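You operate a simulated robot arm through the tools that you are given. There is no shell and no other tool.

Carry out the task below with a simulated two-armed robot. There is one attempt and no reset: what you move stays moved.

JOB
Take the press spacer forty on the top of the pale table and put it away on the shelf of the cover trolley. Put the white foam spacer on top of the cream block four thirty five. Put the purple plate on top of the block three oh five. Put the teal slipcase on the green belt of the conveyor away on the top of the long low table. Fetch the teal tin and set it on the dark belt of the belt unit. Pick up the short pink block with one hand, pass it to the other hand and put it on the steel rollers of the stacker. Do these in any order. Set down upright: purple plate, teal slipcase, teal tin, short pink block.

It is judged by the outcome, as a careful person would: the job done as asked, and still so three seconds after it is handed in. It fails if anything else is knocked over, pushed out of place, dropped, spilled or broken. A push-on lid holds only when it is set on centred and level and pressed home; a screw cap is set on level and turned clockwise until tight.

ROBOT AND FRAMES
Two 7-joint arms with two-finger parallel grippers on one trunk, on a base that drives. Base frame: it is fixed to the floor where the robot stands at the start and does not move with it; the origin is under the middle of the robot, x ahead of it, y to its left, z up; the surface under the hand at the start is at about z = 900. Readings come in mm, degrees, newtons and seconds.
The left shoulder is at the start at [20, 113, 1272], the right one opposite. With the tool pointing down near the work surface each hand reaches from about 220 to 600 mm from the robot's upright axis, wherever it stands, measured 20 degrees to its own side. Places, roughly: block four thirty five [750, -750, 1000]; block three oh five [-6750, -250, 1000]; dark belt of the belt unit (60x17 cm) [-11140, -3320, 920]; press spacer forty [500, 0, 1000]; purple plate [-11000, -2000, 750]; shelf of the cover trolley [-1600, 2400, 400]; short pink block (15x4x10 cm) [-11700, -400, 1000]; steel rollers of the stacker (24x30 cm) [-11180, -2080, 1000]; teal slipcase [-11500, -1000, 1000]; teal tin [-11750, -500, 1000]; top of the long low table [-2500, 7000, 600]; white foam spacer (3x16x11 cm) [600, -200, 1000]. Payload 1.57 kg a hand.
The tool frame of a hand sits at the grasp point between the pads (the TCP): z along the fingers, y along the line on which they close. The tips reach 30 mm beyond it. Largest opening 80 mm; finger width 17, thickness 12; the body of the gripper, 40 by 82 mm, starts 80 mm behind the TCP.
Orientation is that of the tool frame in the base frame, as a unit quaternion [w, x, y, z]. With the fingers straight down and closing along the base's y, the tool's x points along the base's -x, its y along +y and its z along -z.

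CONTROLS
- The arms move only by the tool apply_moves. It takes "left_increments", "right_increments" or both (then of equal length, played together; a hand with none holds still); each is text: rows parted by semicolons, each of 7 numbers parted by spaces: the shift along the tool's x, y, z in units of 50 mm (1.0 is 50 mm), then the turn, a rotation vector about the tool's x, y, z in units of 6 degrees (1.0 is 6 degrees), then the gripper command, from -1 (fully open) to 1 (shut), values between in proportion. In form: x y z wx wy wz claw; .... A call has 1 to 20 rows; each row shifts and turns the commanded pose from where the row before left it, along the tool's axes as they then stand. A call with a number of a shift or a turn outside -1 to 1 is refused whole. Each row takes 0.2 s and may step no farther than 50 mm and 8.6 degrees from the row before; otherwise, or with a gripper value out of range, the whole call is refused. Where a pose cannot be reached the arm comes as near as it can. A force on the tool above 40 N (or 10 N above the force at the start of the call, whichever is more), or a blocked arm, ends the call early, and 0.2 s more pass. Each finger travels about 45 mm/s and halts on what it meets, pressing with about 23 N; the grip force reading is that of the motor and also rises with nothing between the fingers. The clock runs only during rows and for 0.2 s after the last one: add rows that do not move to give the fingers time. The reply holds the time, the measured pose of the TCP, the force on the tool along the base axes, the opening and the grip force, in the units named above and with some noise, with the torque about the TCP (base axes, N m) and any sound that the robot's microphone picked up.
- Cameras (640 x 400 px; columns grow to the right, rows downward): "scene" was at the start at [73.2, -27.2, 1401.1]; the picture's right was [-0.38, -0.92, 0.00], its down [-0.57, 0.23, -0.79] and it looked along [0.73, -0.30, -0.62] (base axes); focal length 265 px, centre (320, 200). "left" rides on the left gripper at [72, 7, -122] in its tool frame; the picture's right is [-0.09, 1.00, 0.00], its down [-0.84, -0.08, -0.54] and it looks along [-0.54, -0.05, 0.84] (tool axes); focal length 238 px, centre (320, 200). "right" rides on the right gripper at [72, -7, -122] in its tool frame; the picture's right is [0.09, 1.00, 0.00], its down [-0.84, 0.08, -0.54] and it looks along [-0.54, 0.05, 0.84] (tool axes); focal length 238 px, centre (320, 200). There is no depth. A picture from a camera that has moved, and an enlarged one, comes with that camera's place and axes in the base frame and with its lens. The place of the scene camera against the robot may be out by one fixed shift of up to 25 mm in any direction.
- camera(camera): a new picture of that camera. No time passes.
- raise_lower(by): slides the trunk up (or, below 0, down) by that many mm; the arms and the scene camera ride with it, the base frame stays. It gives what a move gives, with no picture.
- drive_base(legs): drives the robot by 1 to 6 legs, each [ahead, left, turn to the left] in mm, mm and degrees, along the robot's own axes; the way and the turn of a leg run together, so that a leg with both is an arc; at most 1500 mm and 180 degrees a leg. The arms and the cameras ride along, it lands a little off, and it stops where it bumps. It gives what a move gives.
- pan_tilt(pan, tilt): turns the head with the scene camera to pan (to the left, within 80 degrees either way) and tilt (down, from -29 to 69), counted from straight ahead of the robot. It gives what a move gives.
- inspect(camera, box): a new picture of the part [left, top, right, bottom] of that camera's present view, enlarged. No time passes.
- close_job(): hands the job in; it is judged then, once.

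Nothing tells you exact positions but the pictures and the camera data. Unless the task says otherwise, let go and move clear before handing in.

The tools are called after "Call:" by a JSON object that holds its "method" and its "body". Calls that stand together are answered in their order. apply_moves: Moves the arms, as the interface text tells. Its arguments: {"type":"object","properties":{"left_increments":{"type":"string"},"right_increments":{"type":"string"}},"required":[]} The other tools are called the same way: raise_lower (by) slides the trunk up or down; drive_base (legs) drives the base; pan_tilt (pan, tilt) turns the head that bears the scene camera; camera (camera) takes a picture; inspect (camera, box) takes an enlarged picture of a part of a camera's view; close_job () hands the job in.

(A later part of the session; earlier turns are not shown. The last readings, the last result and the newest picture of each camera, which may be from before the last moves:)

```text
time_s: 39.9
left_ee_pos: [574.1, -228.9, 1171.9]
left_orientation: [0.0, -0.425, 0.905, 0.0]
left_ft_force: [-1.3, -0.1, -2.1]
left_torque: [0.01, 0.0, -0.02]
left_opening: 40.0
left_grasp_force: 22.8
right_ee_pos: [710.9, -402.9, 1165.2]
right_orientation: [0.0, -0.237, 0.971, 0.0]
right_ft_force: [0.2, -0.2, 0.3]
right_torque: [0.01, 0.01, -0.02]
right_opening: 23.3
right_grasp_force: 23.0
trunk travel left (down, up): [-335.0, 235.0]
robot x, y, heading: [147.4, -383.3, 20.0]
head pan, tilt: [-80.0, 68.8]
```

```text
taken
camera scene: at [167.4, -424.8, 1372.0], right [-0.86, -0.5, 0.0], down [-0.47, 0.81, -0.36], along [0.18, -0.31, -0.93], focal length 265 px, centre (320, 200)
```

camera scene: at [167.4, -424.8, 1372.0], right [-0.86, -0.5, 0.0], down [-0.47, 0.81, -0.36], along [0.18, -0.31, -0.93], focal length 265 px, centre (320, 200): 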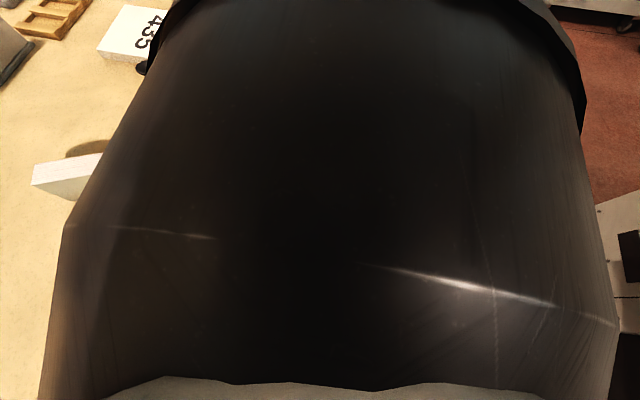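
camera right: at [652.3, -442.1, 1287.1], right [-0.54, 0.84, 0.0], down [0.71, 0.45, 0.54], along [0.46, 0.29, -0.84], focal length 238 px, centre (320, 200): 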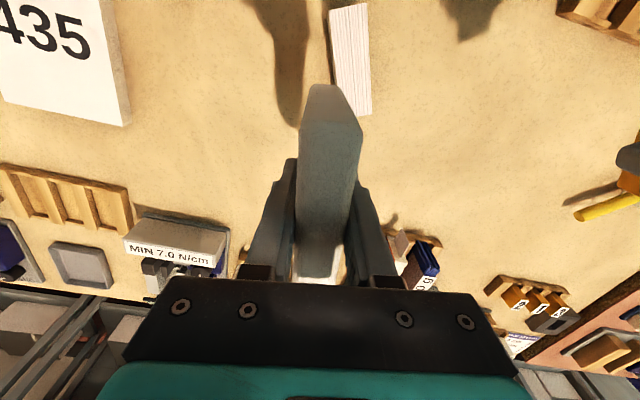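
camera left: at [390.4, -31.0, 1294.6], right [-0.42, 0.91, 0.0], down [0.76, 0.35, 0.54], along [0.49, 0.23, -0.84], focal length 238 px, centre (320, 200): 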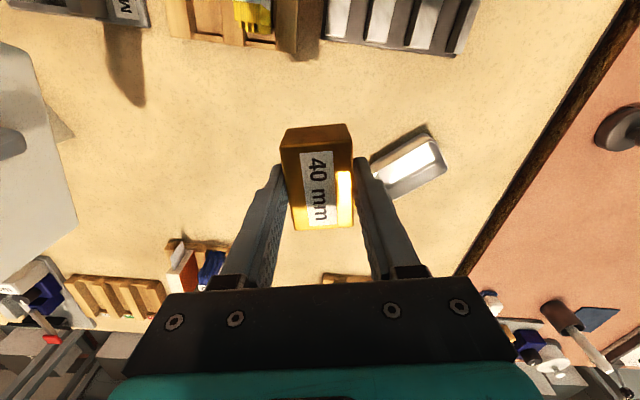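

The robot's own body hides the leg from here. I back off 600 mm to view the table's front frame from outside.

Call:
{"method": "drive_base", "body": {"legs": [[-650, 0, 0]]}}

Call:
{"method": "pan_tilt", "body": {"pan": -25, "tilt": 45}}

Call:
{"method": "camera", "body": {"camera": "scene"}}

Call:
{"method": "pan_tilt", "body": {"pan": -40, "tilt": 40}}

Call:
{"method": "camera", "body": {"camera": "scene"}}

```text
time_s: 43.5
left_ee_pos: [-31.0, -448.6, 1171.2]
left_orientation: [0.001, -0.436, 0.9, 0.0]
left_ft_force: [0.2, 0.1, -2.0]
left_torque: [0.01, 0.0, -0.01]
left_opening: 39.4
left_grasp_force: 23.2
right_ee_pos: [110.7, -619.7, 1165.1]
right_orientation: [0.0, -0.247, 0.969, 0.0]
right_ft_force: [0.5, 0.6, 0.5]
right_torque: [0.0, -0.02, -0.02]
right_opening: 23.5
right_grasp_force: 23.4
trunk travel left (down, up): [-335.0, 235.0]
robot x, y, heading: [-458.0, -614.5, 21.5]
head pan, tilt: [-80.0, 68.8]
```

```text
time_s: 44.7
left_ee_pos: [-31.0, -448.7, 1171.2]
left_orientation: [0.0, -0.435, 0.9, 0.001]
left_ft_force: [-0.2, -0.8, -1.6]
left_torque: [-0.03, -0.04, 0.02]
left_opening: 39.7
left_grasp_force: 22.9
right_ee_pos: [111.0, -620.9, 1166.0]
right_orientation: [0.0, -0.247, 0.969, 0.0]
right_ft_force: [-0.2, -0.5, -0.2]
right_torque: [-0.01, 0.03, 0.03]
right_opening: 23.4
right_grasp_force: 23.5
trunk travel left (down, up): [-335.0, 235.0]
robot x, y, heading: [-456.4, -611.4, 21.5]
head pan, tilt: [-25.0, 45.0]
```

```text
taken
camera scene: at [-380.9, -610.3, 1400.8], right [-0.06, -1.0, 0.0], down [-0.71, 0.04, -0.71], along [0.71, -0.04, -0.71], focal length 265 px, centre (320, 200)
```

scene: 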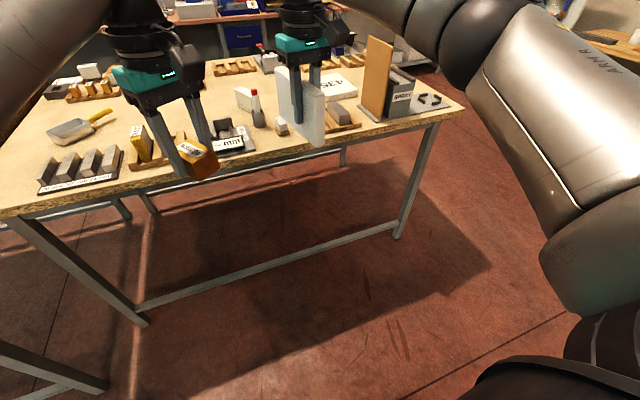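

```text
time_s: 45.5
left_ee_pos: [-29.7, -449.5, 1171.9]
left_orientation: [0.0, -0.435, 0.9, 0.0]
left_ft_force: [0.5, -0.1, -2.8]
left_torque: [0.01, -0.02, -0.02]
left_opening: 39.6
left_grasp_force: 23.4
right_ee_pos: [111.3, -621.1, 1165.8]
right_orientation: [0.001, -0.247, 0.969, 0.0]
right_ft_force: [0.6, 0.6, 0.0]
right_torque: [0.01, 0.03, 0.01]
right_opening: 23.0
right_grasp_force: 23.1
trunk travel left (down, up): [-335.0, 235.0]
robot x, y, heading: [-457.1, -612.0, 21.6]
head pan, tilt: [-40.0, 40.0]
```

```text
taken
camera scene: at [-381.4, -632.1, 1408.1], right [-0.32, -0.95, 0.0], down [-0.61, 0.2, -0.77], along [0.73, -0.24, -0.64], focal length 265 px, centre (320, 200)
```

scene: 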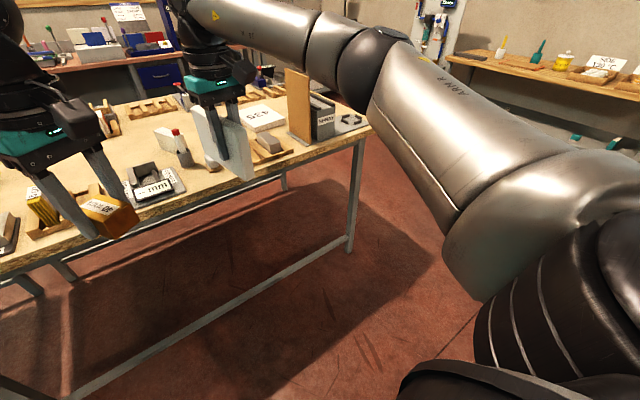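

Now it is clear: the front legs are at the table's corners, with only a low rail between them, so standing further right is fine. A tall board stands near the right end, so I raise the trunk for clearance before driving in.

Call:
{"method": "raise_lower", "body": {"by": 130}}

Call:
{"method": "drive_base", "body": {"legs": [[0, 0, -4.1], [0, -325, 0], [500, 0, 0]]}}

```text
time_s: 47.0
left_ee_pos: [-31.4, -448.5, 1301.1]
left_orientation: [0.0, -0.435, 0.901, 0.0]
left_ft_force: [-0.1, -0.2, -2.8]
left_torque: [0.0, 0.03, -0.02]
left_opening: 39.6
left_grasp_force: 23.2
right_ee_pos: [111.3, -621.1, 1294.6]
right_orientation: [0.0, -0.247, 0.969, -0.001]
right_ft_force: [0.1, 0.1, -0.1]
right_torque: [0.0, 0.0, -0.01]
right_opening: 23.1
right_grasp_force: 22.2
trunk travel left (down, up): [-465.0, 105.0]
robot x, y, heading: [-457.1, -613.1, 21.7]
head pan, tilt: [-40.0, 40.0]
```

```text
time_s: 52.2
left_ee_pos: [547.5, -638.2, 1301.3]
left_orientation: [-0.001, -0.406, 0.914, 0.001]
left_ft_force: [-0.5, -0.7, -1.9]
left_torque: [-0.02, 0.02, -0.03]
left_opening: 39.6
left_grasp_force: 22.7
right_ee_pos: [677.8, -817.1, 1294.4]
right_orientation: [-0.001, -0.216, 0.976, 0.0]
right_ft_force: [0.6, -0.5, 0.2]
right_torque: [0.0, 0.0, 0.02]
right_opening: 23.3
right_grasp_force: 22.8
trunk travel left (down, up): [-465.0, 105.0]
robot x, y, heading: [117.5, -776.2, 17.9]
head pan, tilt: [-40.0, 40.0]
```

Arrived near; I go the last 125 mm forward and look with the right hand's camera.

Call:
{"method": "drive_base", "body": {"legs": [[128, 4, 0]]}}

Call:
{"method": "camera", "body": {"camera": "right"}}

Call:
{"method": "camera", "body": {"camera": "scene"}}

```text
time_s: 53.5
left_ee_pos: [666.5, -596.4, 1301.1]
left_orientation: [-0.001, -0.405, 0.914, 0.0]
left_ft_force: [-0.2, 0.1, -2.5]
left_torque: [0.0, 0.02, 0.0]
left_opening: 39.5
left_grasp_force: 22.6
right_ee_pos: [796.7, -777.4, 1294.7]
right_orientation: [-0.001, -0.217, 0.976, -0.001]
right_ft_force: [0.1, -0.2, -0.9]
right_torque: [-0.02, 0.07, 0.0]
right_opening: 23.0
right_grasp_force: 23.2
trunk travel left (down, up): [-465.0, 105.0]
robot x, y, heading: [234.6, -732.0, 17.7]
head pan, tilt: [-40.0, 40.0]
```

```text
taken
camera right: at [735.1, -812.0, 1417.0], right [-0.5, 0.86, 0.0], down [0.73, 0.42, 0.54], along [0.47, 0.27, -0.84], focal length 238 px, centre (320, 200)
```

right: 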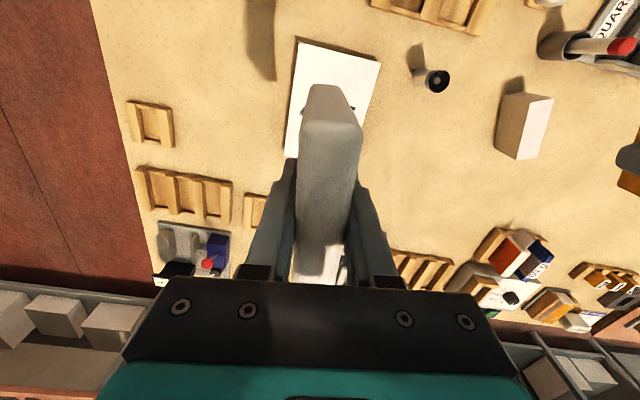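

```text
taken
camera scene: at [303.8, -757.5, 1538.1], right [-0.38, -0.93, 0.0], down [-0.6, 0.24, -0.77], along [0.71, -0.29, -0.64], focal length 265 px, centre (320, 200)
```

scene: 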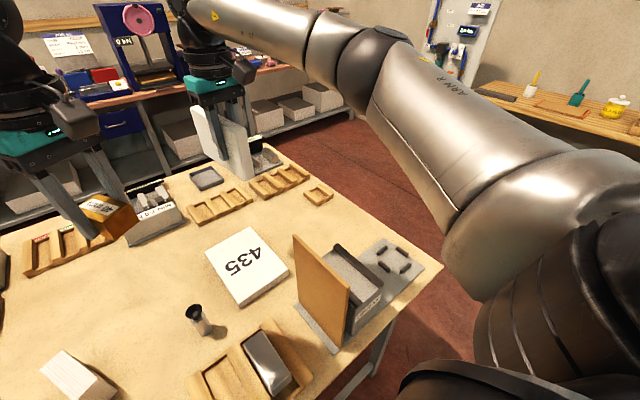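

The "435" block's corners come out at (747,-844), (705,-706), (948,-773), so its centre is about (826,-740), turned about 19.5°. I zoom in to judge its thickness.

Call:
{"method": "inspect", "body": {"camera": "scene", "box": [180, 210, 310, 320]}}

Call:
{"method": "inspect", "body": {"camera": "right", "box": [260, 20, 420, 120]}}

```text
3.64 times, centred on (245, 265) of scene
camera zoom: at [303.8, -757.5, 1538.1], right [-0.38, -0.93, 0.0], down [-0.6, 0.24, -0.77], along [0.71, -0.29, -0.64], focal length 963 px, centre (593, -36)
```

zoom: 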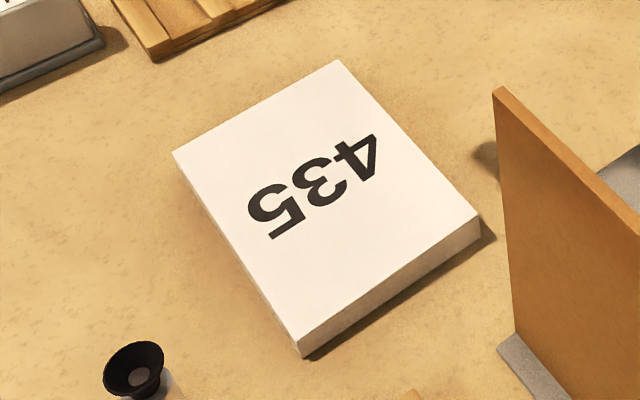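

```text
4.00 times, centred on (340, 70) of right
camera zoom: at [735.1, -812.0, 1417.0], right [-0.5, 0.86, 0.0], down [0.73, 0.42, 0.54], along [0.47, 0.27, -0.84], focal length 953 px, centre (240, 720)
```

zoom: 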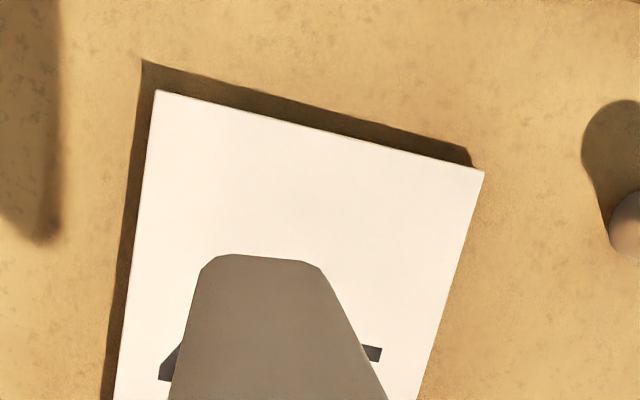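

The block is about 20 mm thick, so its top is near z=920 and the foam should touch with the hand at about z=983. I shift and turn the hand over the block, then lower the trunk by 100 mm.

Call:
{"method": "apply_moves", "body": {"right_increments": "-0.25 0.24 0 0 0 0 1; -0.25 0.23 0 0 0 0 1; 0 0 0 0 0 0.46 1; 0 0 0 0 0 0.46 1; 0 0 0 0 0 0 1"}}

Call:
{"method": "raise_lower", "body": {"by": -100}}

Call:
{"method": "camera", "body": {"camera": "right"}}

Call:
{"method": "camera", "body": {"camera": "scene"}}

```text
time_s: 54.6
left_ee_pos: [665.2, -596.5, 1301.9]
left_orientation: [0.0, -0.405, 0.914, 0.0]
left_ft_force: [-0.3, 0.0, -2.2]
left_torque: [-0.01, 0.02, -0.02]
left_opening: 39.6
left_grasp_force: 22.9
right_ee_pos: [808.4, -744.0, 1295.2]
right_orientation: [0.0, -0.169, 0.986, 0.0]
right_ft_force: [0.3, -0.6, 0.8]
right_torque: [-0.01, 0.0, 0.03]
right_opening: 23.3
right_grasp_force: 23.5
trunk travel left (down, up): [-465.0, 105.0]
robot x, y, heading: [229.3, -736.0, 17.8]
head pan, tilt: [-40.0, 40.0]
```

```text
time_s: 56.0
left_ee_pos: [665.5, -596.1, 1202.9]
left_orientation: [0.0, -0.404, 0.915, 0.0]
left_ft_force: [0.4, -0.3, -2.4]
left_torque: [-0.04, -0.02, 0.02]
left_opening: 39.3
left_grasp_force: 22.9
right_ee_pos: [808.0, -745.6, 1194.8]
right_orientation: [0.0, -0.168, 0.986, 0.0]
right_ft_force: [-0.3, -1.0, -0.7]
right_torque: [-0.01, 0.06, -0.03]
right_opening: 23.1
right_grasp_force: 22.9
trunk travel left (down, up): [-365.0, 205.0]
robot x, y, heading: [227.5, -734.5, 17.6]
head pan, tilt: [-40.0, 40.0]
```

```text
taken
camera right: at [743.3, -774.7, 1317.7], right [-0.42, 0.91, 0.0], down [0.76, 0.35, 0.54], along [0.49, 0.23, -0.84], focal length 238 px, centre (320, 200)
```

right: 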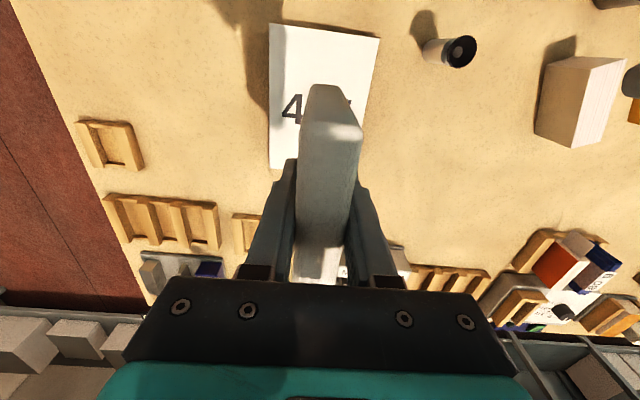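

```text
taken
camera scene: at [302.7, -757.9, 1438.2], right [-0.38, -0.93, 0.0], down [-0.59, 0.24, -0.77], along [0.71, -0.29, -0.64], focal length 265 px, centre (320, 200)
```

scene: 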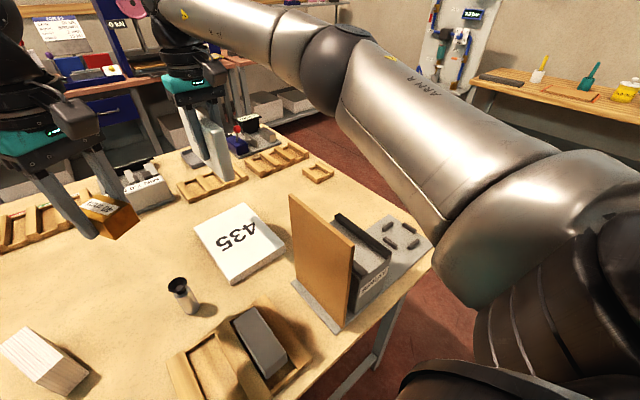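

The foam hangs over the block. I lower the hand by 100 mm with the arm and check the clearance of the elbow to the board.

Call:
{"method": "apply_moves", "body": {"right_increments": "0 0 0.5 0 0 0 1; 0 0 0.5 0 0 0 1; 0 0 0.5 0 0 0 1; 0 0 0.5 0 0 0 1; 0 0 0 0 0 0 1"}}

Call:
{"method": "camera", "body": {"camera": "scene"}}

Call:
{"method": "camera", "body": {"camera": "right"}}

```text
time_s: 57.2
left_ee_pos: [665.1, -597.2, 1202.9]
left_orientation: [0.0, -0.405, 0.914, 0.0]
left_ft_force: [0.4, -0.3, -3.1]
left_torque: [0.01, 0.0, 0.01]
left_opening: 39.6
left_grasp_force: 23.4
right_ee_pos: [807.3, -746.2, 1094.2]
right_orientation: [0.0, -0.169, 0.986, 0.0]
right_ft_force: [0.0, 0.4, -0.8]
right_torque: [-0.03, -0.01, -0.01]
right_opening: 23.2
right_grasp_force: 23.3
trunk travel left (down, up): [-365.0, 205.0]
robot x, y, heading: [232.3, -733.5, 17.8]
head pan, tilt: [-40.0, 40.0]
```

```text
taken
camera scene: at [302.8, -757.9, 1438.1], right [-0.38, -0.93, 0.0], down [-0.59, 0.24, -0.77], along [0.71, -0.29, -0.64], focal length 265 px, centre (320, 200)
```

scene: 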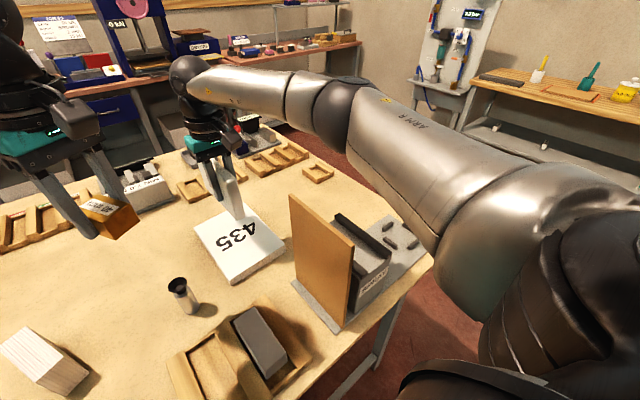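

```text
taken
camera right: at [742.2, -775.8, 1216.9], right [-0.42, 0.91, 0.0], down [0.76, 0.35, 0.54], along [0.49, 0.23, -0.84], focal length 238 px, centre (320, 200)
```

right: 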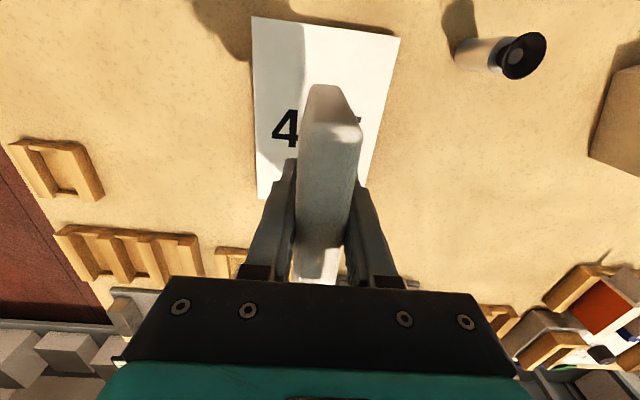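

Clearance between the upper arm and the board still looks about 60 mm. I lower another 70 mm and check again.

Call:
{"method": "apply_moves", "body": {"right_increments": "0 0 0.5 0 0 0 1; 0 0 0.5 0 0 0 1; 0 0 0.4 0 0 0 1; 0 0 0 0 0 0 1"}}

Call:
{"method": "inspect", "body": {"camera": "scene", "box": [160, 50, 480, 330]}}

Call:
{"method": "camera", "body": {"camera": "right"}}

Call:
{"method": "camera", "body": {"camera": "left"}}

```text
time_s: 58.2
left_ee_pos: [665.6, -596.7, 1201.5]
left_orientation: [0.001, -0.406, 0.914, 0.0]
left_ft_force: [-1.0, 0.3, -2.1]
left_torque: [0.0, 0.03, -0.02]
left_opening: 39.7
left_grasp_force: 23.1
right_ee_pos: [808.9, -745.6, 1027.1]
right_orientation: [0.0, -0.168, 0.986, 0.0]
right_ft_force: [0.2, 0.2, 0.2]
right_torque: [-0.01, 0.05, 0.02]
right_opening: 23.2
right_grasp_force: 22.3
trunk travel left (down, up): [-365.0, 205.0]
robot x, y, heading: [231.3, -732.1, 17.8]
head pan, tilt: [-40.0, 40.0]
```

```text
1.43 times, centred on (320, 190) of scene
camera zoom: at [302.8, -757.9, 1438.1], right [-0.38, -0.93, 0.0], down [-0.59, 0.24, -0.77], along [0.71, -0.29, -0.64], focal length 378 px, centre (320, 214)
```

zoom: 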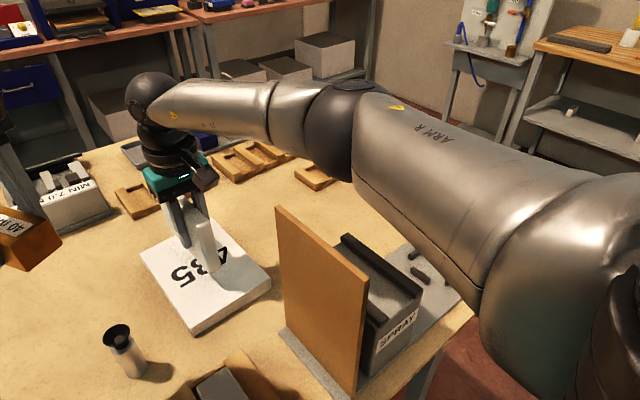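

```text
taken
camera right: at [743.2, -776.2, 1148.5], right [-0.42, 0.91, 0.0], down [0.76, 0.35, 0.54], along [0.49, 0.23, -0.84], focal length 238 px, centre (320, 200)
```

right: 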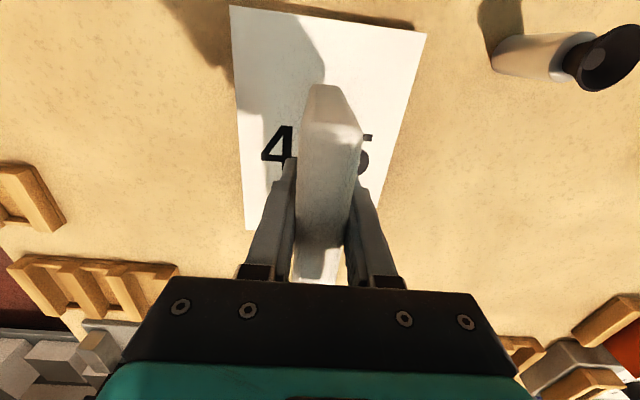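

```text
taken
camera left: at [612.2, -645.2, 1324.4], right [-0.68, 0.74, 0.0], down [0.62, 0.57, 0.54], along [0.4, 0.37, -0.84], focal length 238 px, centre (320, 200)
```

left: 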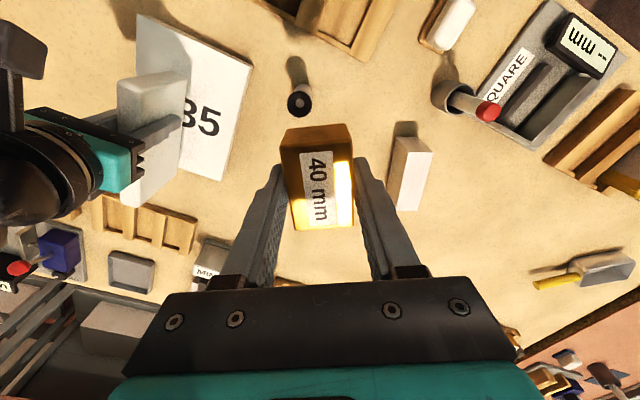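

All is clear, with the foam over the middle of the block. I lower to just above contact, in small final steps.

Call:
{"method": "apply_moves", "body": {"right_increments": "0 0 0.4 0 0 0 1; 0 0 0.3 0 0 0 1; 0 0 0.06 0 0 0 1; 0 0 0.06 0 0 0 1; 0 0 0 0 0 0 1"}}

Call:
{"method": "camera", "body": {"camera": "left"}}

```text
time_s: 59.4
left_ee_pos: [663.4, -596.1, 1202.3]
left_orientation: [0.0, -0.405, 0.914, 0.0]
left_ft_force: [0.1, -0.3, -1.7]
left_torque: [0.02, -0.03, 0.01]
left_opening: 39.6
left_grasp_force: 22.9
right_ee_pos: [807.4, -744.7, 987.5]
right_orientation: [0.003, -0.168, 0.986, 0.0]
right_ft_force: [3.1, 0.9, 20.6]
right_torque: [-0.23, -0.17, 0.04]
right_opening: 23.5
right_grasp_force: 23.3
trunk travel left (down, up): [-365.0, 205.0]
robot x, y, heading: [229.9, -736.0, 17.9]
head pan, tilt: [-40.0, 40.0]
```

```text
taken
camera left: at [610.9, -644.9, 1325.0], right [-0.68, 0.74, 0.0], down [0.62, 0.57, 0.54], along [0.4, 0.37, -0.84], focal length 238 px, centre (320, 200)
```

left: 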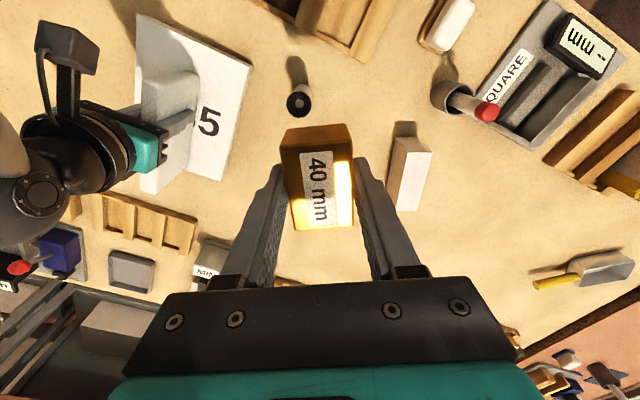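

Contact is felt (20 N), so the foam stands on the block. I ease up slightly, open the fingers slowly and rise.

Call:
{"method": "apply_moves", "body": {"right_increments": "0 0 -0.06 0 0 0 1; 0 0 0 0 0 0 0.2; 0 0 0 0 0 0 -0.2; 0 0 0 0 0 0 -1; 0 0 0 0 0 0 -1; 0 0 0 0 0 0 -1; 0 0 0 0 0 0 -1; 0 0 0 0 0 0 -1"}}

Call:
{"method": "camera", "body": {"camera": "left"}}

Call:
{"method": "camera", "body": {"camera": "right"}}

```text
time_s: 61.2
left_ee_pos: [665.5, -596.2, 1201.3]
left_orientation: [0.0, -0.405, 0.914, 0.0]
left_ft_force: [0.4, 1.0, -2.6]
left_torque: [0.04, -0.01, 0.02]
left_opening: 39.8
left_grasp_force: 23.0
right_ee_pos: [807.9, -744.6, 987.4]
right_orientation: [-0.001, -0.169, 0.986, 0.0]
right_ft_force: [0.2, 0.7, 0.6]
right_torque: [0.03, -0.01, 0.0]
right_opening: 80.1
right_grasp_force: 0.1
trunk travel left (down, up): [-365.0, 205.0]
robot x, y, heading: [230.6, -736.0, 17.7]
head pan, tilt: [-40.0, 40.0]
```

```text
taken
camera left: at [612.3, -645.1, 1324.4], right [-0.68, 0.74, 0.0], down [0.62, 0.57, 0.54], along [0.4, 0.37, -0.84], focal length 238 px, centre (320, 200)
```

left: 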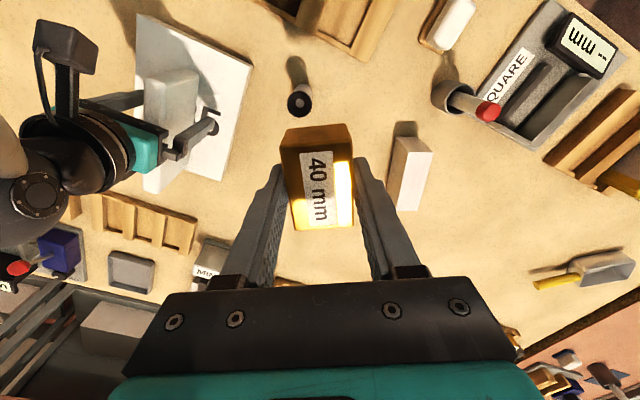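

```text
taken
camera right: at [742.8, -774.6, 1109.5], right [-0.42, 0.91, 0.0], down [0.76, 0.35, 0.54], along [0.49, 0.23, -0.84], focal length 238 px, centre (320, 200)
```

right: 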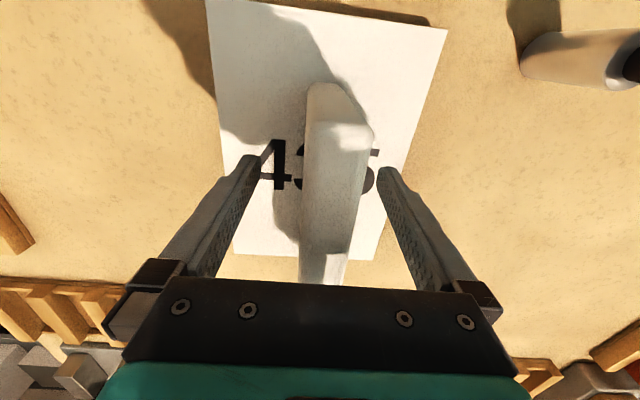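

The foam stands on its own. I raise the right hand straight up and check from above.

Call:
{"method": "apply_moves", "body": {"right_increments": "0 0 -0.3 0 0 0 -1; 0 0 -0.6 0 0 0 -1; 0 0 -0.9 0 0 0 -1; 0 0 -0.9 0 0 0 -1; 0 0 -0.9 0 0 0 -1; 0.9 0 -0.2 0 0 0 -1; 0.9 0 0 0 0 0 -1; 0.5 0 0 0 0 0 -1"}}

Call:
{"method": "camera", "body": {"camera": "right"}}

Call:
{"method": "camera", "body": {"camera": "left"}}

Call:
{"method": "camera", "body": {"camera": "scene"}}

```text
time_s: 63.0
left_ee_pos: [664.7, -597.7, 1200.9]
left_orientation: [0.0, -0.405, 0.914, 0.001]
left_ft_force: [-0.5, -0.2, -2.7]
left_torque: [0.03, 0.0, -0.01]
left_opening: 39.4
left_grasp_force: 23.1
right_ee_pos: [701.1, -783.4, 1177.6]
right_orientation: [-0.001, -0.169, 0.986, 0.0]
right_ft_force: [0.0, 0.2, -0.2]
right_torque: [-0.01, 0.0, 0.01]
right_opening: 79.7
right_grasp_force: 0.0
trunk travel left (down, up): [-365.0, 205.0]
robot x, y, heading: [231.3, -737.9, 17.8]
head pan, tilt: [-40.0, 40.0]
```

```text
taken
camera right: at [636.1, -813.4, 1300.6], right [-0.42, 0.91, 0.0], down [0.76, 0.35, 0.54], along [0.49, 0.23, -0.84], focal length 238 px, centre (320, 200)
```

right: 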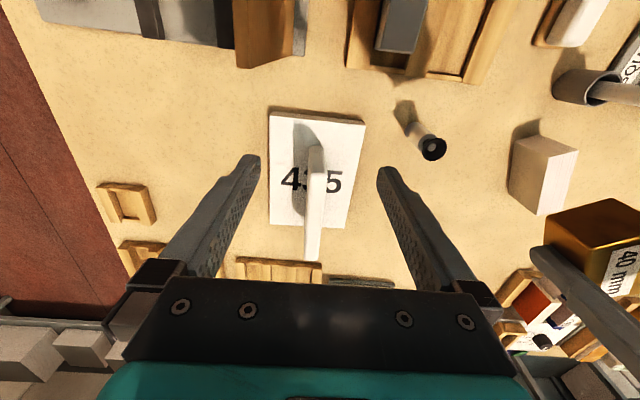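

```text
taken
camera left: at [612.0, -645.7, 1324.5], right [-0.68, 0.74, 0.0], down [0.62, 0.57, 0.54], along [0.4, 0.37, -0.84], focal length 238 px, centre (320, 200)
```

left: 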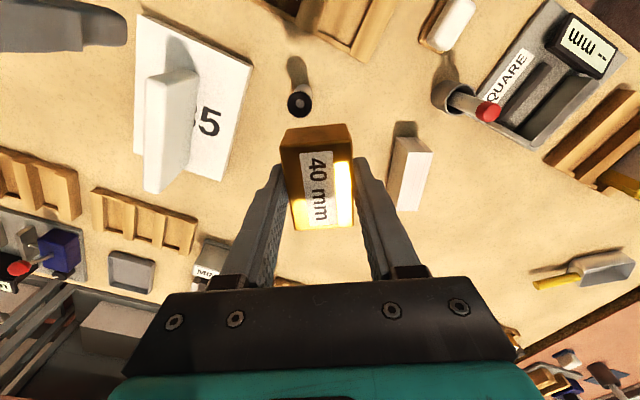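

```text
taken
camera scene: at [302.6, -758.5, 1438.1], right [-0.38, -0.93, 0.0], down [-0.59, 0.24, -0.77], along [0.71, -0.29, -0.64], focal length 265 px, centre (320, 200)
```

scene: 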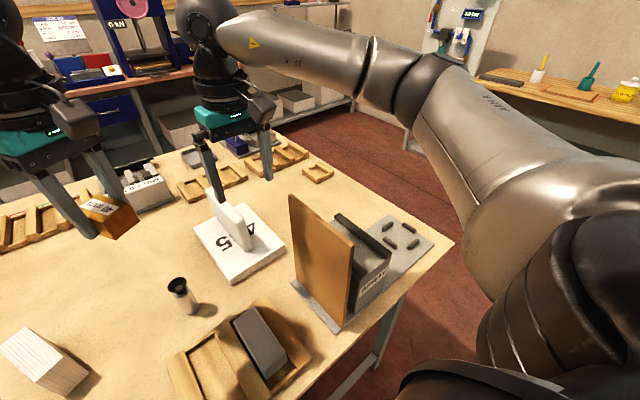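

The foam spacer stands fully on the "435" block. I now back away from the table, with the spacer in the left hand, turn and head toward the trolley.

Call:
{"method": "apply_moves", "body": {"right_increments": "0.8 0 -0.5 0 0 0 -1; 0.8 0 -0.5 0 0 0 -1; 0.8 0 0 0 0 0 -1; 0.8 0 0 0 0 0 -1"}}

Call:
{"method": "drive_base", "body": {"legs": [[-750, 0, 0], [0, 0, 88]]}}

Call:
{"method": "pan_tilt", "body": {"pan": 0, "tilt": 20}}

Call:
{"method": "camera", "body": {"camera": "scene"}}

```text
time_s: 64.0
left_ee_pos: [663.7, -596.8, 1202.5]
left_orientation: [0.0, -0.405, 0.914, 0.001]
left_ft_force: [-0.3, -0.2, -2.3]
left_torque: [0.0, -0.03, 0.04]
left_opening: 39.6
left_grasp_force: 22.6
right_ee_pos: [550.2, -837.2, 1227.3]
right_orientation: [0.0, -0.169, 0.986, 0.0]
right_ft_force: [0.6, -0.4, -0.5]
right_torque: [0.0, 0.01, 0.0]
right_opening: 80.0
right_grasp_force: 0.1
trunk travel left (down, up): [-365.0, 205.0]
robot x, y, heading: [232.7, -731.3, 18.1]
head pan, tilt: [-40.0, 40.0]
```

```text
time_s: 71.8
left_ee_pos: [-594.1, -517.0, 1200.8]
left_orientation: [0.0, 0.928, -0.374, 0.0]
left_ft_force: [0.5, 0.2, -3.1]
left_torque: [0.01, 0.0, -0.01]
left_opening: 39.6
left_grasp_force: 23.3
right_ee_pos: [-359.1, -639.3, 1228.9]
right_orientation: [0.0, 0.807, -0.59, -0.001]
right_ft_force: [-0.4, -0.4, 1.0]
right_torque: [-0.01, -0.02, -0.01]
right_opening: 80.1
right_grasp_force: 0.2
trunk travel left (down, up): [-365.0, 205.0]
robot x, y, heading: [-468.0, -957.6, 106.1]
head pan, tilt: [-40.0, 40.0]
```

```text
time_s: 72.8
left_ee_pos: [-595.0, -518.1, 1201.5]
left_orientation: [0.0, 0.927, -0.374, 0.0]
left_ft_force: [-0.6, 0.0, -2.3]
left_torque: [0.01, 0.0, 0.02]
left_opening: 39.8
left_grasp_force: 22.9
right_ee_pos: [-358.6, -639.8, 1227.3]
right_orientation: [0.0, 0.808, -0.59, -0.001]
right_ft_force: [-0.3, -0.1, 0.4]
right_torque: [-0.02, 0.01, 0.02]
right_opening: 80.0
right_grasp_force: 0.0
trunk travel left (down, up): [-365.0, 205.0]
robot x, y, heading: [-471.7, -956.7, 105.8]
head pan, tilt: [0.0, 20.0]
```

```text
taken
camera scene: at [-515.4, -850.3, 1469.5], right [0.96, 0.28, 0.0], down [0.09, -0.33, -0.94], along [-0.26, 0.9, -0.34], focal length 265 px, centre (320, 200)
```

scene: 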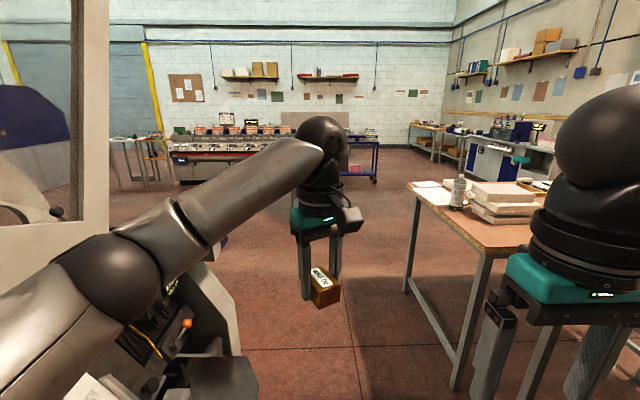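

A machine stands close on the left. I look left to see its extent before driving.

Call:
{"method": "pan_tilt", "body": {"pan": 45, "tilt": 30}}

Call:
{"method": "camera", "body": {"camera": "scene"}}

Call:
{"method": "pan_tilt", "body": {"pan": 80, "tilt": 20}}

Call:
{"method": "camera", "body": {"camera": "scene"}}

```text
time_s: 74.0
left_ee_pos: [-594.9, -517.4, 1200.9]
left_orientation: [0.001, 0.927, -0.374, 0.0]
left_ft_force: [-0.7, 0.3, -1.6]
left_torque: [-0.01, 0.05, 0.03]
left_opening: 39.7
left_grasp_force: 23.1
right_ee_pos: [-358.3, -639.4, 1227.9]
right_orientation: [0.0, 0.808, -0.59, 0.0]
right_ft_force: [-0.6, 0.1, -0.3]
right_torque: [-0.03, -0.03, 0.02]
right_opening: 80.3
right_grasp_force: 0.0
trunk travel left (down, up): [-365.0, 205.0]
robot x, y, heading: [-469.7, -953.5, 105.9]
head pan, tilt: [45.0, 30.0]
```

```text
taken
camera scene: at [-568.8, -896.0, 1453.5], right [0.49, 0.87, 0.0], down [0.44, -0.24, -0.87], along [-0.76, 0.42, -0.5], focal length 265 px, centre (320, 200)
```

scene: 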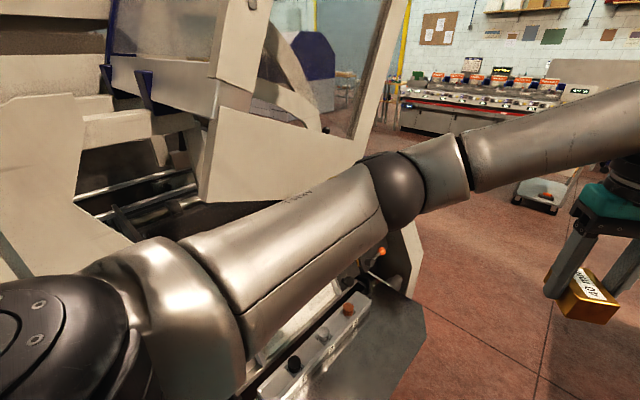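

```text
time_s: 75.0
left_ee_pos: [-594.4, -517.0, 1201.5]
left_orientation: [0.0, 0.928, -0.373, -0.001]
left_ft_force: [-0.1, -0.9, -2.2]
left_torque: [0.04, 0.01, 0.0]
left_opening: 39.9
left_grasp_force: 22.5
right_ee_pos: [-358.2, -639.0, 1227.8]
right_orientation: [0.0, 0.808, -0.59, 0.0]
right_ft_force: [-0.4, -0.4, 0.5]
right_torque: [-0.01, 0.0, 0.01]
right_opening: 79.9
right_grasp_force: 0.0
trunk travel left (down, up): [-365.0, 205.0]
robot x, y, heading: [-470.8, -956.2, 106.1]
head pan, tilt: [80.0, 20.0]
```

```text
taken
camera scene: at [-582.4, -949.5, 1469.5], right [-0.1, 0.99, 0.0], down [0.34, 0.04, -0.94], along [-0.93, -0.1, -0.34], focal length 265 px, centre (320, 200)
```

scene: 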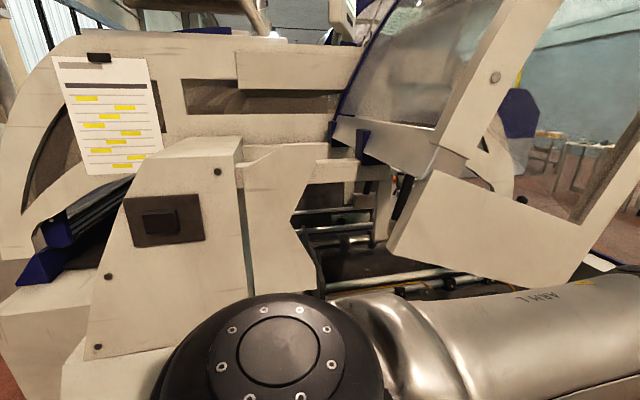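

The press machine is only about 400 mm left of the robot, so I first sidestep to the right, then go forward past it.

Call:
{"method": "drive_base", "body": {"legs": [[0, -300, 0], [755, 0, 0]]}}

Call:
{"method": "pan_tilt", "body": {"pan": 15, "tilt": 25}}

Call:
{"method": "camera", "body": {"camera": "scene"}}

```text
time_s: 80.7
left_ee_pos: [-495.4, 307.6, 1201.7]
left_orientation: [-0.001, 0.922, -0.387, 0.0]
left_ft_force: [-0.1, 0.4, -3.6]
left_torque: [-0.04, -0.01, -0.03]
left_opening: 39.1
left_grasp_force: 23.1
right_ee_pos: [-262.3, 178.8, 1227.9]
right_orientation: [0.0, 0.799, -0.601, 0.0]
right_ft_force: [0.1, 0.4, -0.4]
right_torque: [-0.03, 0.01, 0.03]
right_opening: 79.9
right_grasp_force: 0.2
trunk travel left (down, up): [-365.0, 205.0]
robot x, y, heading: [-388.8, -130.3, 104.4]
head pan, tilt: [80.0, 20.0]
```

```text
time_s: 82.1
left_ee_pos: [-495.5, 307.4, 1201.9]
left_orientation: [0.001, 0.922, -0.387, -0.001]
left_ft_force: [-0.3, 0.3, -2.6]
left_torque: [0.0, -0.05, 0.0]
left_opening: 39.7
left_grasp_force: 22.6
right_ee_pos: [-262.5, 180.3, 1227.3]
right_orientation: [0.0, 0.799, -0.601, 0.0]
right_ft_force: [0.5, -0.3, 0.1]
right_torque: [0.04, 0.02, 0.0]
right_opening: 80.1
right_grasp_force: 0.0
trunk travel left (down, up): [-365.0, 205.0]
robot x, y, heading: [-382.7, -133.9, 104.3]
head pan, tilt: [15.0, 25.0]
```

```text
taken
camera scene: at [-447.7, -37.7, 1461.4], right [0.87, 0.49, 0.0], down [0.21, -0.37, -0.91], along [-0.45, 0.79, -0.42], focal length 265 px, centre (320, 200)
```

scene: 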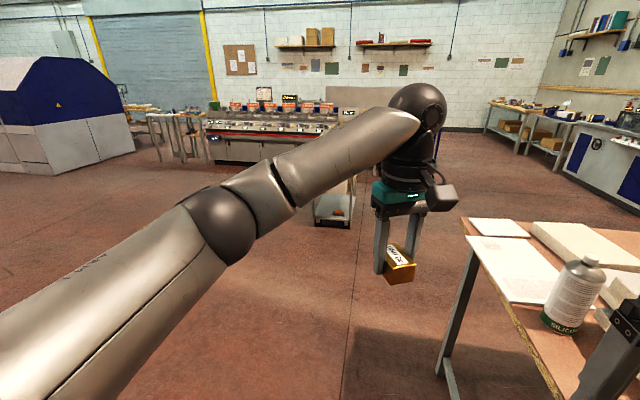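

The path ahead is clear; the trolley is partly hidden behind the left hand. I move on diagonally forward-left.

Call:
{"method": "drive_base", "body": {"legs": [[400, 100, 0], [430, 170, 0]]}}

Call:
{"method": "pan_tilt", "body": {"pan": 25, "tilt": 30}}

Call:
{"method": "camera", "body": {"camera": "scene"}}

```text
time_s: 86.9
left_ee_pos: [-959.4, 1022.0, 1199.7]
left_orientation: [0.001, 0.922, -0.388, 0.0]
left_ft_force: [-0.7, -0.6, -3.1]
left_torque: [-0.02, 0.03, 0.02]
left_opening: 39.6
left_grasp_force: 23.0
right_ee_pos: [-728.4, 893.2, 1227.5]
right_orientation: [0.0, 0.799, -0.602, 0.0]
right_ft_force: [0.1, 0.3, 0.0]
right_torque: [0.0, 0.0, -0.01]
right_opening: 79.9
right_grasp_force: 0.0
trunk travel left (down, up): [-365.0, 205.0]
robot x, y, heading: [-847.6, 580.6, 104.3]
head pan, tilt: [15.0, 25.0]
```

```text
time_s: 87.7
left_ee_pos: [-958.9, 1022.4, 1201.0]
left_orientation: [0.0, 0.922, -0.388, 0.0]
left_ft_force: [0.0, 0.6, -2.0]
left_torque: [0.01, 0.0, -0.04]
left_opening: 39.6
left_grasp_force: 22.7
right_ee_pos: [-725.4, 893.3, 1227.5]
right_orientation: [0.001, 0.799, -0.601, 0.0]
right_ft_force: [-0.4, 0.1, 0.9]
right_torque: [0.0, 0.0, -0.01]
right_opening: 80.0
right_grasp_force: 0.0
trunk travel left (down, up): [-365.0, 205.0]
robot x, y, heading: [-846.4, 582.7, 104.2]
head pan, tilt: [25.0, 30.0]
```

```text
taken
camera scene: at [-924.1, 666.1, 1453.5], right [0.77, 0.63, 0.0], down [0.32, -0.39, -0.87], along [-0.55, 0.67, -0.5], focal length 265 px, centre (320, 200)
```

scene: 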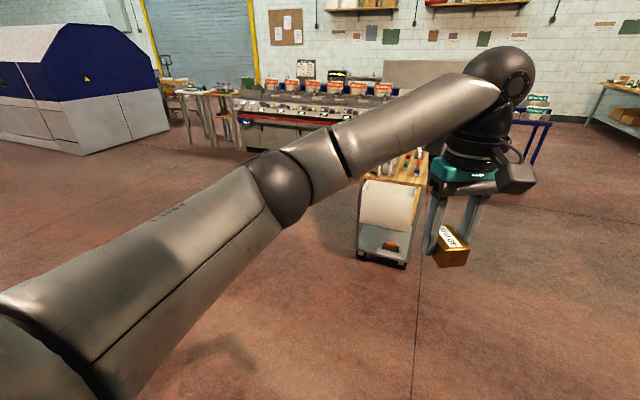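

I see the trolley ahead (wooden top, a cardboard-like panel, a grey bottom shelf with an orange item). I turn to face it and come closer.

Call:
{"method": "drive_base", "body": {"legs": [[0, 0, 16], [450, 0, 0]]}}

Call:
{"method": "pan_tilt", "body": {"pan": 0, "tilt": 35}}

Call:
{"method": "camera", "body": {"camera": "scene"}}

```text
time_s: 91.3
left_ee_pos: [-1305.9, 1360.9, 1201.1]
left_orientation: [-0.001, 0.967, -0.254, -0.001]
left_ft_force: [0.4, -0.7, -2.8]
left_torque: [0.0, -0.04, -0.01]
left_opening: 39.5
left_grasp_force: 22.7
right_ee_pos: [-1046.8, 1302.3, 1227.5]
right_orientation: [0.0, 0.876, -0.483, 0.0]
right_ft_force: [0.0, -0.6, 0.1]
right_torque: [-0.01, 0.01, -0.01]
right_opening: 79.7
right_grasp_force: 0.0
trunk travel left (down, up): [-365.0, 205.0]
robot x, y, heading: [-1075.7, 968.8, 120.4]
head pan, tilt: [25.0, 30.0]
```

```text
time_s: 92.2
left_ee_pos: [-1306.3, 1361.7, 1200.9]
left_orientation: [0.001, 0.967, -0.253, 0.0]
left_ft_force: [1.1, -0.2, -2.8]
left_torque: [-0.01, -0.01, -0.02]
left_opening: 39.7
left_grasp_force: 22.9
right_ee_pos: [-1046.8, 1302.1, 1228.0]
right_orientation: [-0.001, 0.875, -0.484, 0.0]
right_ft_force: [0.9, 0.5, 0.1]
right_torque: [-0.01, -0.02, -0.02]
right_opening: 79.9
right_grasp_force: 0.0
trunk travel left (down, up): [-365.0, 205.0]
robot x, y, heading: [-1076.1, 971.4, 120.6]
head pan, tilt: [0.0, 35.0]
```

```text
taken
camera scene: at [-1142.6, 1058.6, 1445.7], right [0.86, 0.51, 0.0], down [0.29, -0.49, -0.82], along [-0.42, 0.71, -0.57], focal length 265 px, centre (320, 200)
```

scene: 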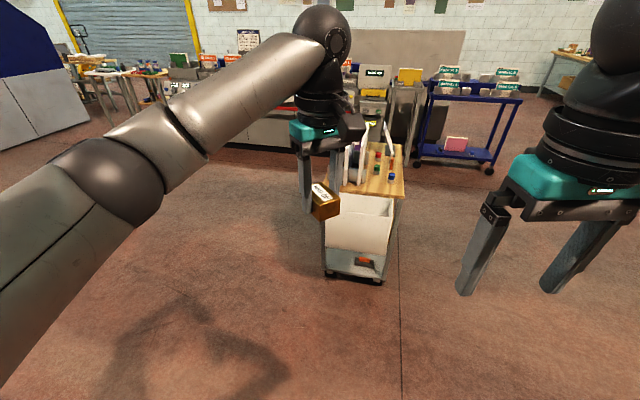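

Call:
{"method": "inspect", "body": {"camera": "scene", "box": [290, 120, 430, 290]}}

Call:
{"method": "inspect", "body": {"camera": "scene", "box": [410, 60, 530, 180]}}

```text
2.35 times, centred on (360, 205) of scene
camera zoom: at [-1142.6, 1058.6, 1445.7], right [0.86, 0.51, 0.0], down [0.29, -0.49, -0.82], along [-0.42, 0.71, -0.57], focal length 623 px, centre (226, 188)
```

zoom: 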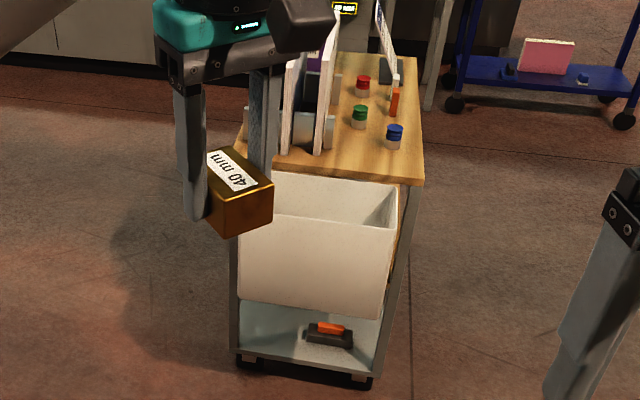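

```text
3.33 times, centred on (470, 120) of scene
camera zoom: at [-1142.6, 1058.6, 1445.7], right [0.86, 0.51, 0.0], down [0.29, -0.49, -0.82], along [-0.42, 0.71, -0.57], focal length 883 px, centre (-180, 467)
```

zoom: 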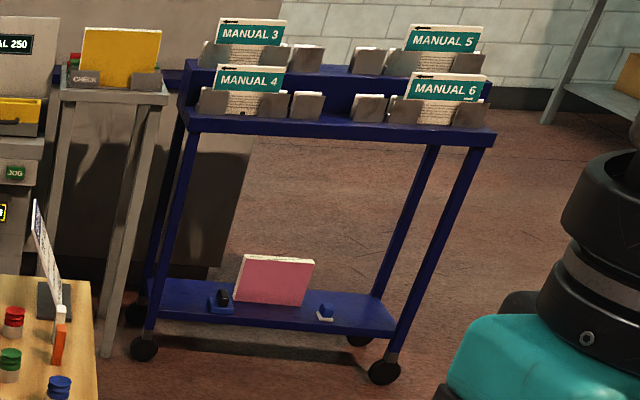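

The cover trolley's centre is near (-1640, 2440), with its open long side facing right. I drive around to that side to see its shelves.

Call:
{"method": "drive_base", "body": {"legs": [[644, -934, 0], [0, 0, 79.4]]}}

Call:
{"method": "drive_base", "body": {"legs": [[-239, -658, 0]]}}

Call:
{"method": "pan_tilt", "body": {"pan": 0, "tilt": 40}}

Call:
{"method": "camera", "body": {"camera": "scene"}}

```text
time_s: 101.3
left_ee_pos: [-1055.0, 1836.8, 1201.8]
left_orientation: [0.0, 0.909, 0.417, 0.0]
left_ft_force: [0.1, 0.4, -2.6]
left_torque: [0.01, -0.02, 0.0]
left_opening: 39.7
left_grasp_force: 23.2
right_ee_pos: [-946.3, 2079.7, 1227.4]
right_orientation: [0.0, 0.984, 0.181, 0.0]
right_ft_force: [-0.1, -0.6, 0.3]
right_torque: [0.0, 0.01, 0.01]
right_opening: 80.0
right_grasp_force: 0.0
trunk travel left (down, up): [-365.0, 205.0]
robot x, y, heading: [-627.0, 1984.7, -160.7]
head pan, tilt: [0.0, 35.0]
```

```text
time_s: 105.1
left_ee_pos: [-1039.5, 2536.1, 1202.4]
left_orientation: [0.001, 0.909, 0.416, 0.001]
left_ft_force: [0.2, 0.2, -2.8]
left_torque: [-0.04, 0.0, -0.01]
left_opening: 39.6
left_grasp_force: 23.5
right_ee_pos: [-930.9, 2779.3, 1228.1]
right_orientation: [0.0, 0.983, 0.181, -0.001]
right_ft_force: [-0.4, 0.2, 0.8]
right_torque: [-0.01, -0.02, -0.01]
right_opening: 80.1
right_grasp_force: 0.1
trunk travel left (down, up): [-365.0, 205.0]
robot x, y, heading: [-611.9, 2685.2, -160.7]
head pan, tilt: [0.0, 35.0]
```

```text
time_s: 105.8
left_ee_pos: [-1039.3, 2536.1, 1201.0]
left_orientation: [0.0, 0.909, 0.417, 0.001]
left_ft_force: [1.0, -0.2, -3.4]
left_torque: [-0.01, -0.02, 0.0]
left_opening: 39.5
left_grasp_force: 22.6
right_ee_pos: [-931.0, 2779.7, 1227.7]
right_orientation: [0.0, 0.984, 0.18, 0.0]
right_ft_force: [-0.6, -0.1, -0.7]
right_torque: [0.02, -0.03, 0.0]
right_opening: 80.0
right_grasp_force: 0.0
trunk travel left (down, up): [-365.0, 205.0]
robot x, y, heading: [-611.9, 2684.1, -160.8]
head pan, tilt: [0.0, 40.0]
```

```text
taken
camera scene: at [-715.8, 2658.7, 1438.1], right [-0.33, 0.94, 0.0], down [0.61, 0.21, -0.77], along [-0.72, -0.25, -0.64], focal length 265 px, centre (320, 200)
```

scene: 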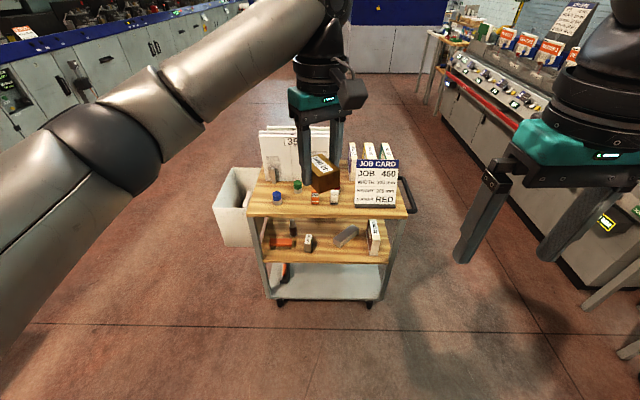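

Now the middle wooden shelf (z around 400) is visible with several items on it. I zoom in.

Call:
{"method": "inspect", "body": {"camera": "scene", "box": [235, 170, 415, 310]}}

Call:
{"method": "camera", "body": {"camera": "left"}}

```text
2.86 times, centred on (325, 240) of scene
camera zoom: at [-715.8, 2658.7, 1438.1], right [-0.33, 0.94, 0.0], down [0.61, 0.21, -0.77], along [-0.72, -0.25, -0.64], focal length 756 px, centre (306, 86)
```

zoom: 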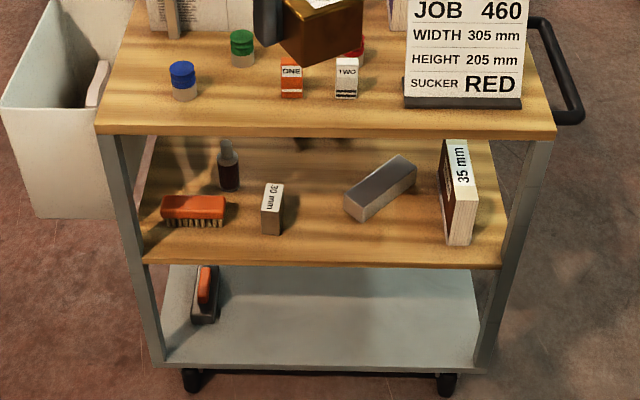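

```text
taken
camera left: at [-987.2, 2586.6, 1324.2], right [0.69, -0.72, 0.0], down [-0.61, -0.58, 0.54], along [-0.39, -0.38, -0.84], focal length 238 px, centre (320, 200)
```

left: 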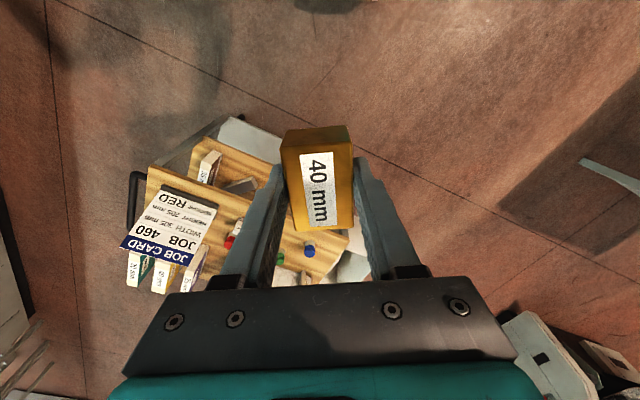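

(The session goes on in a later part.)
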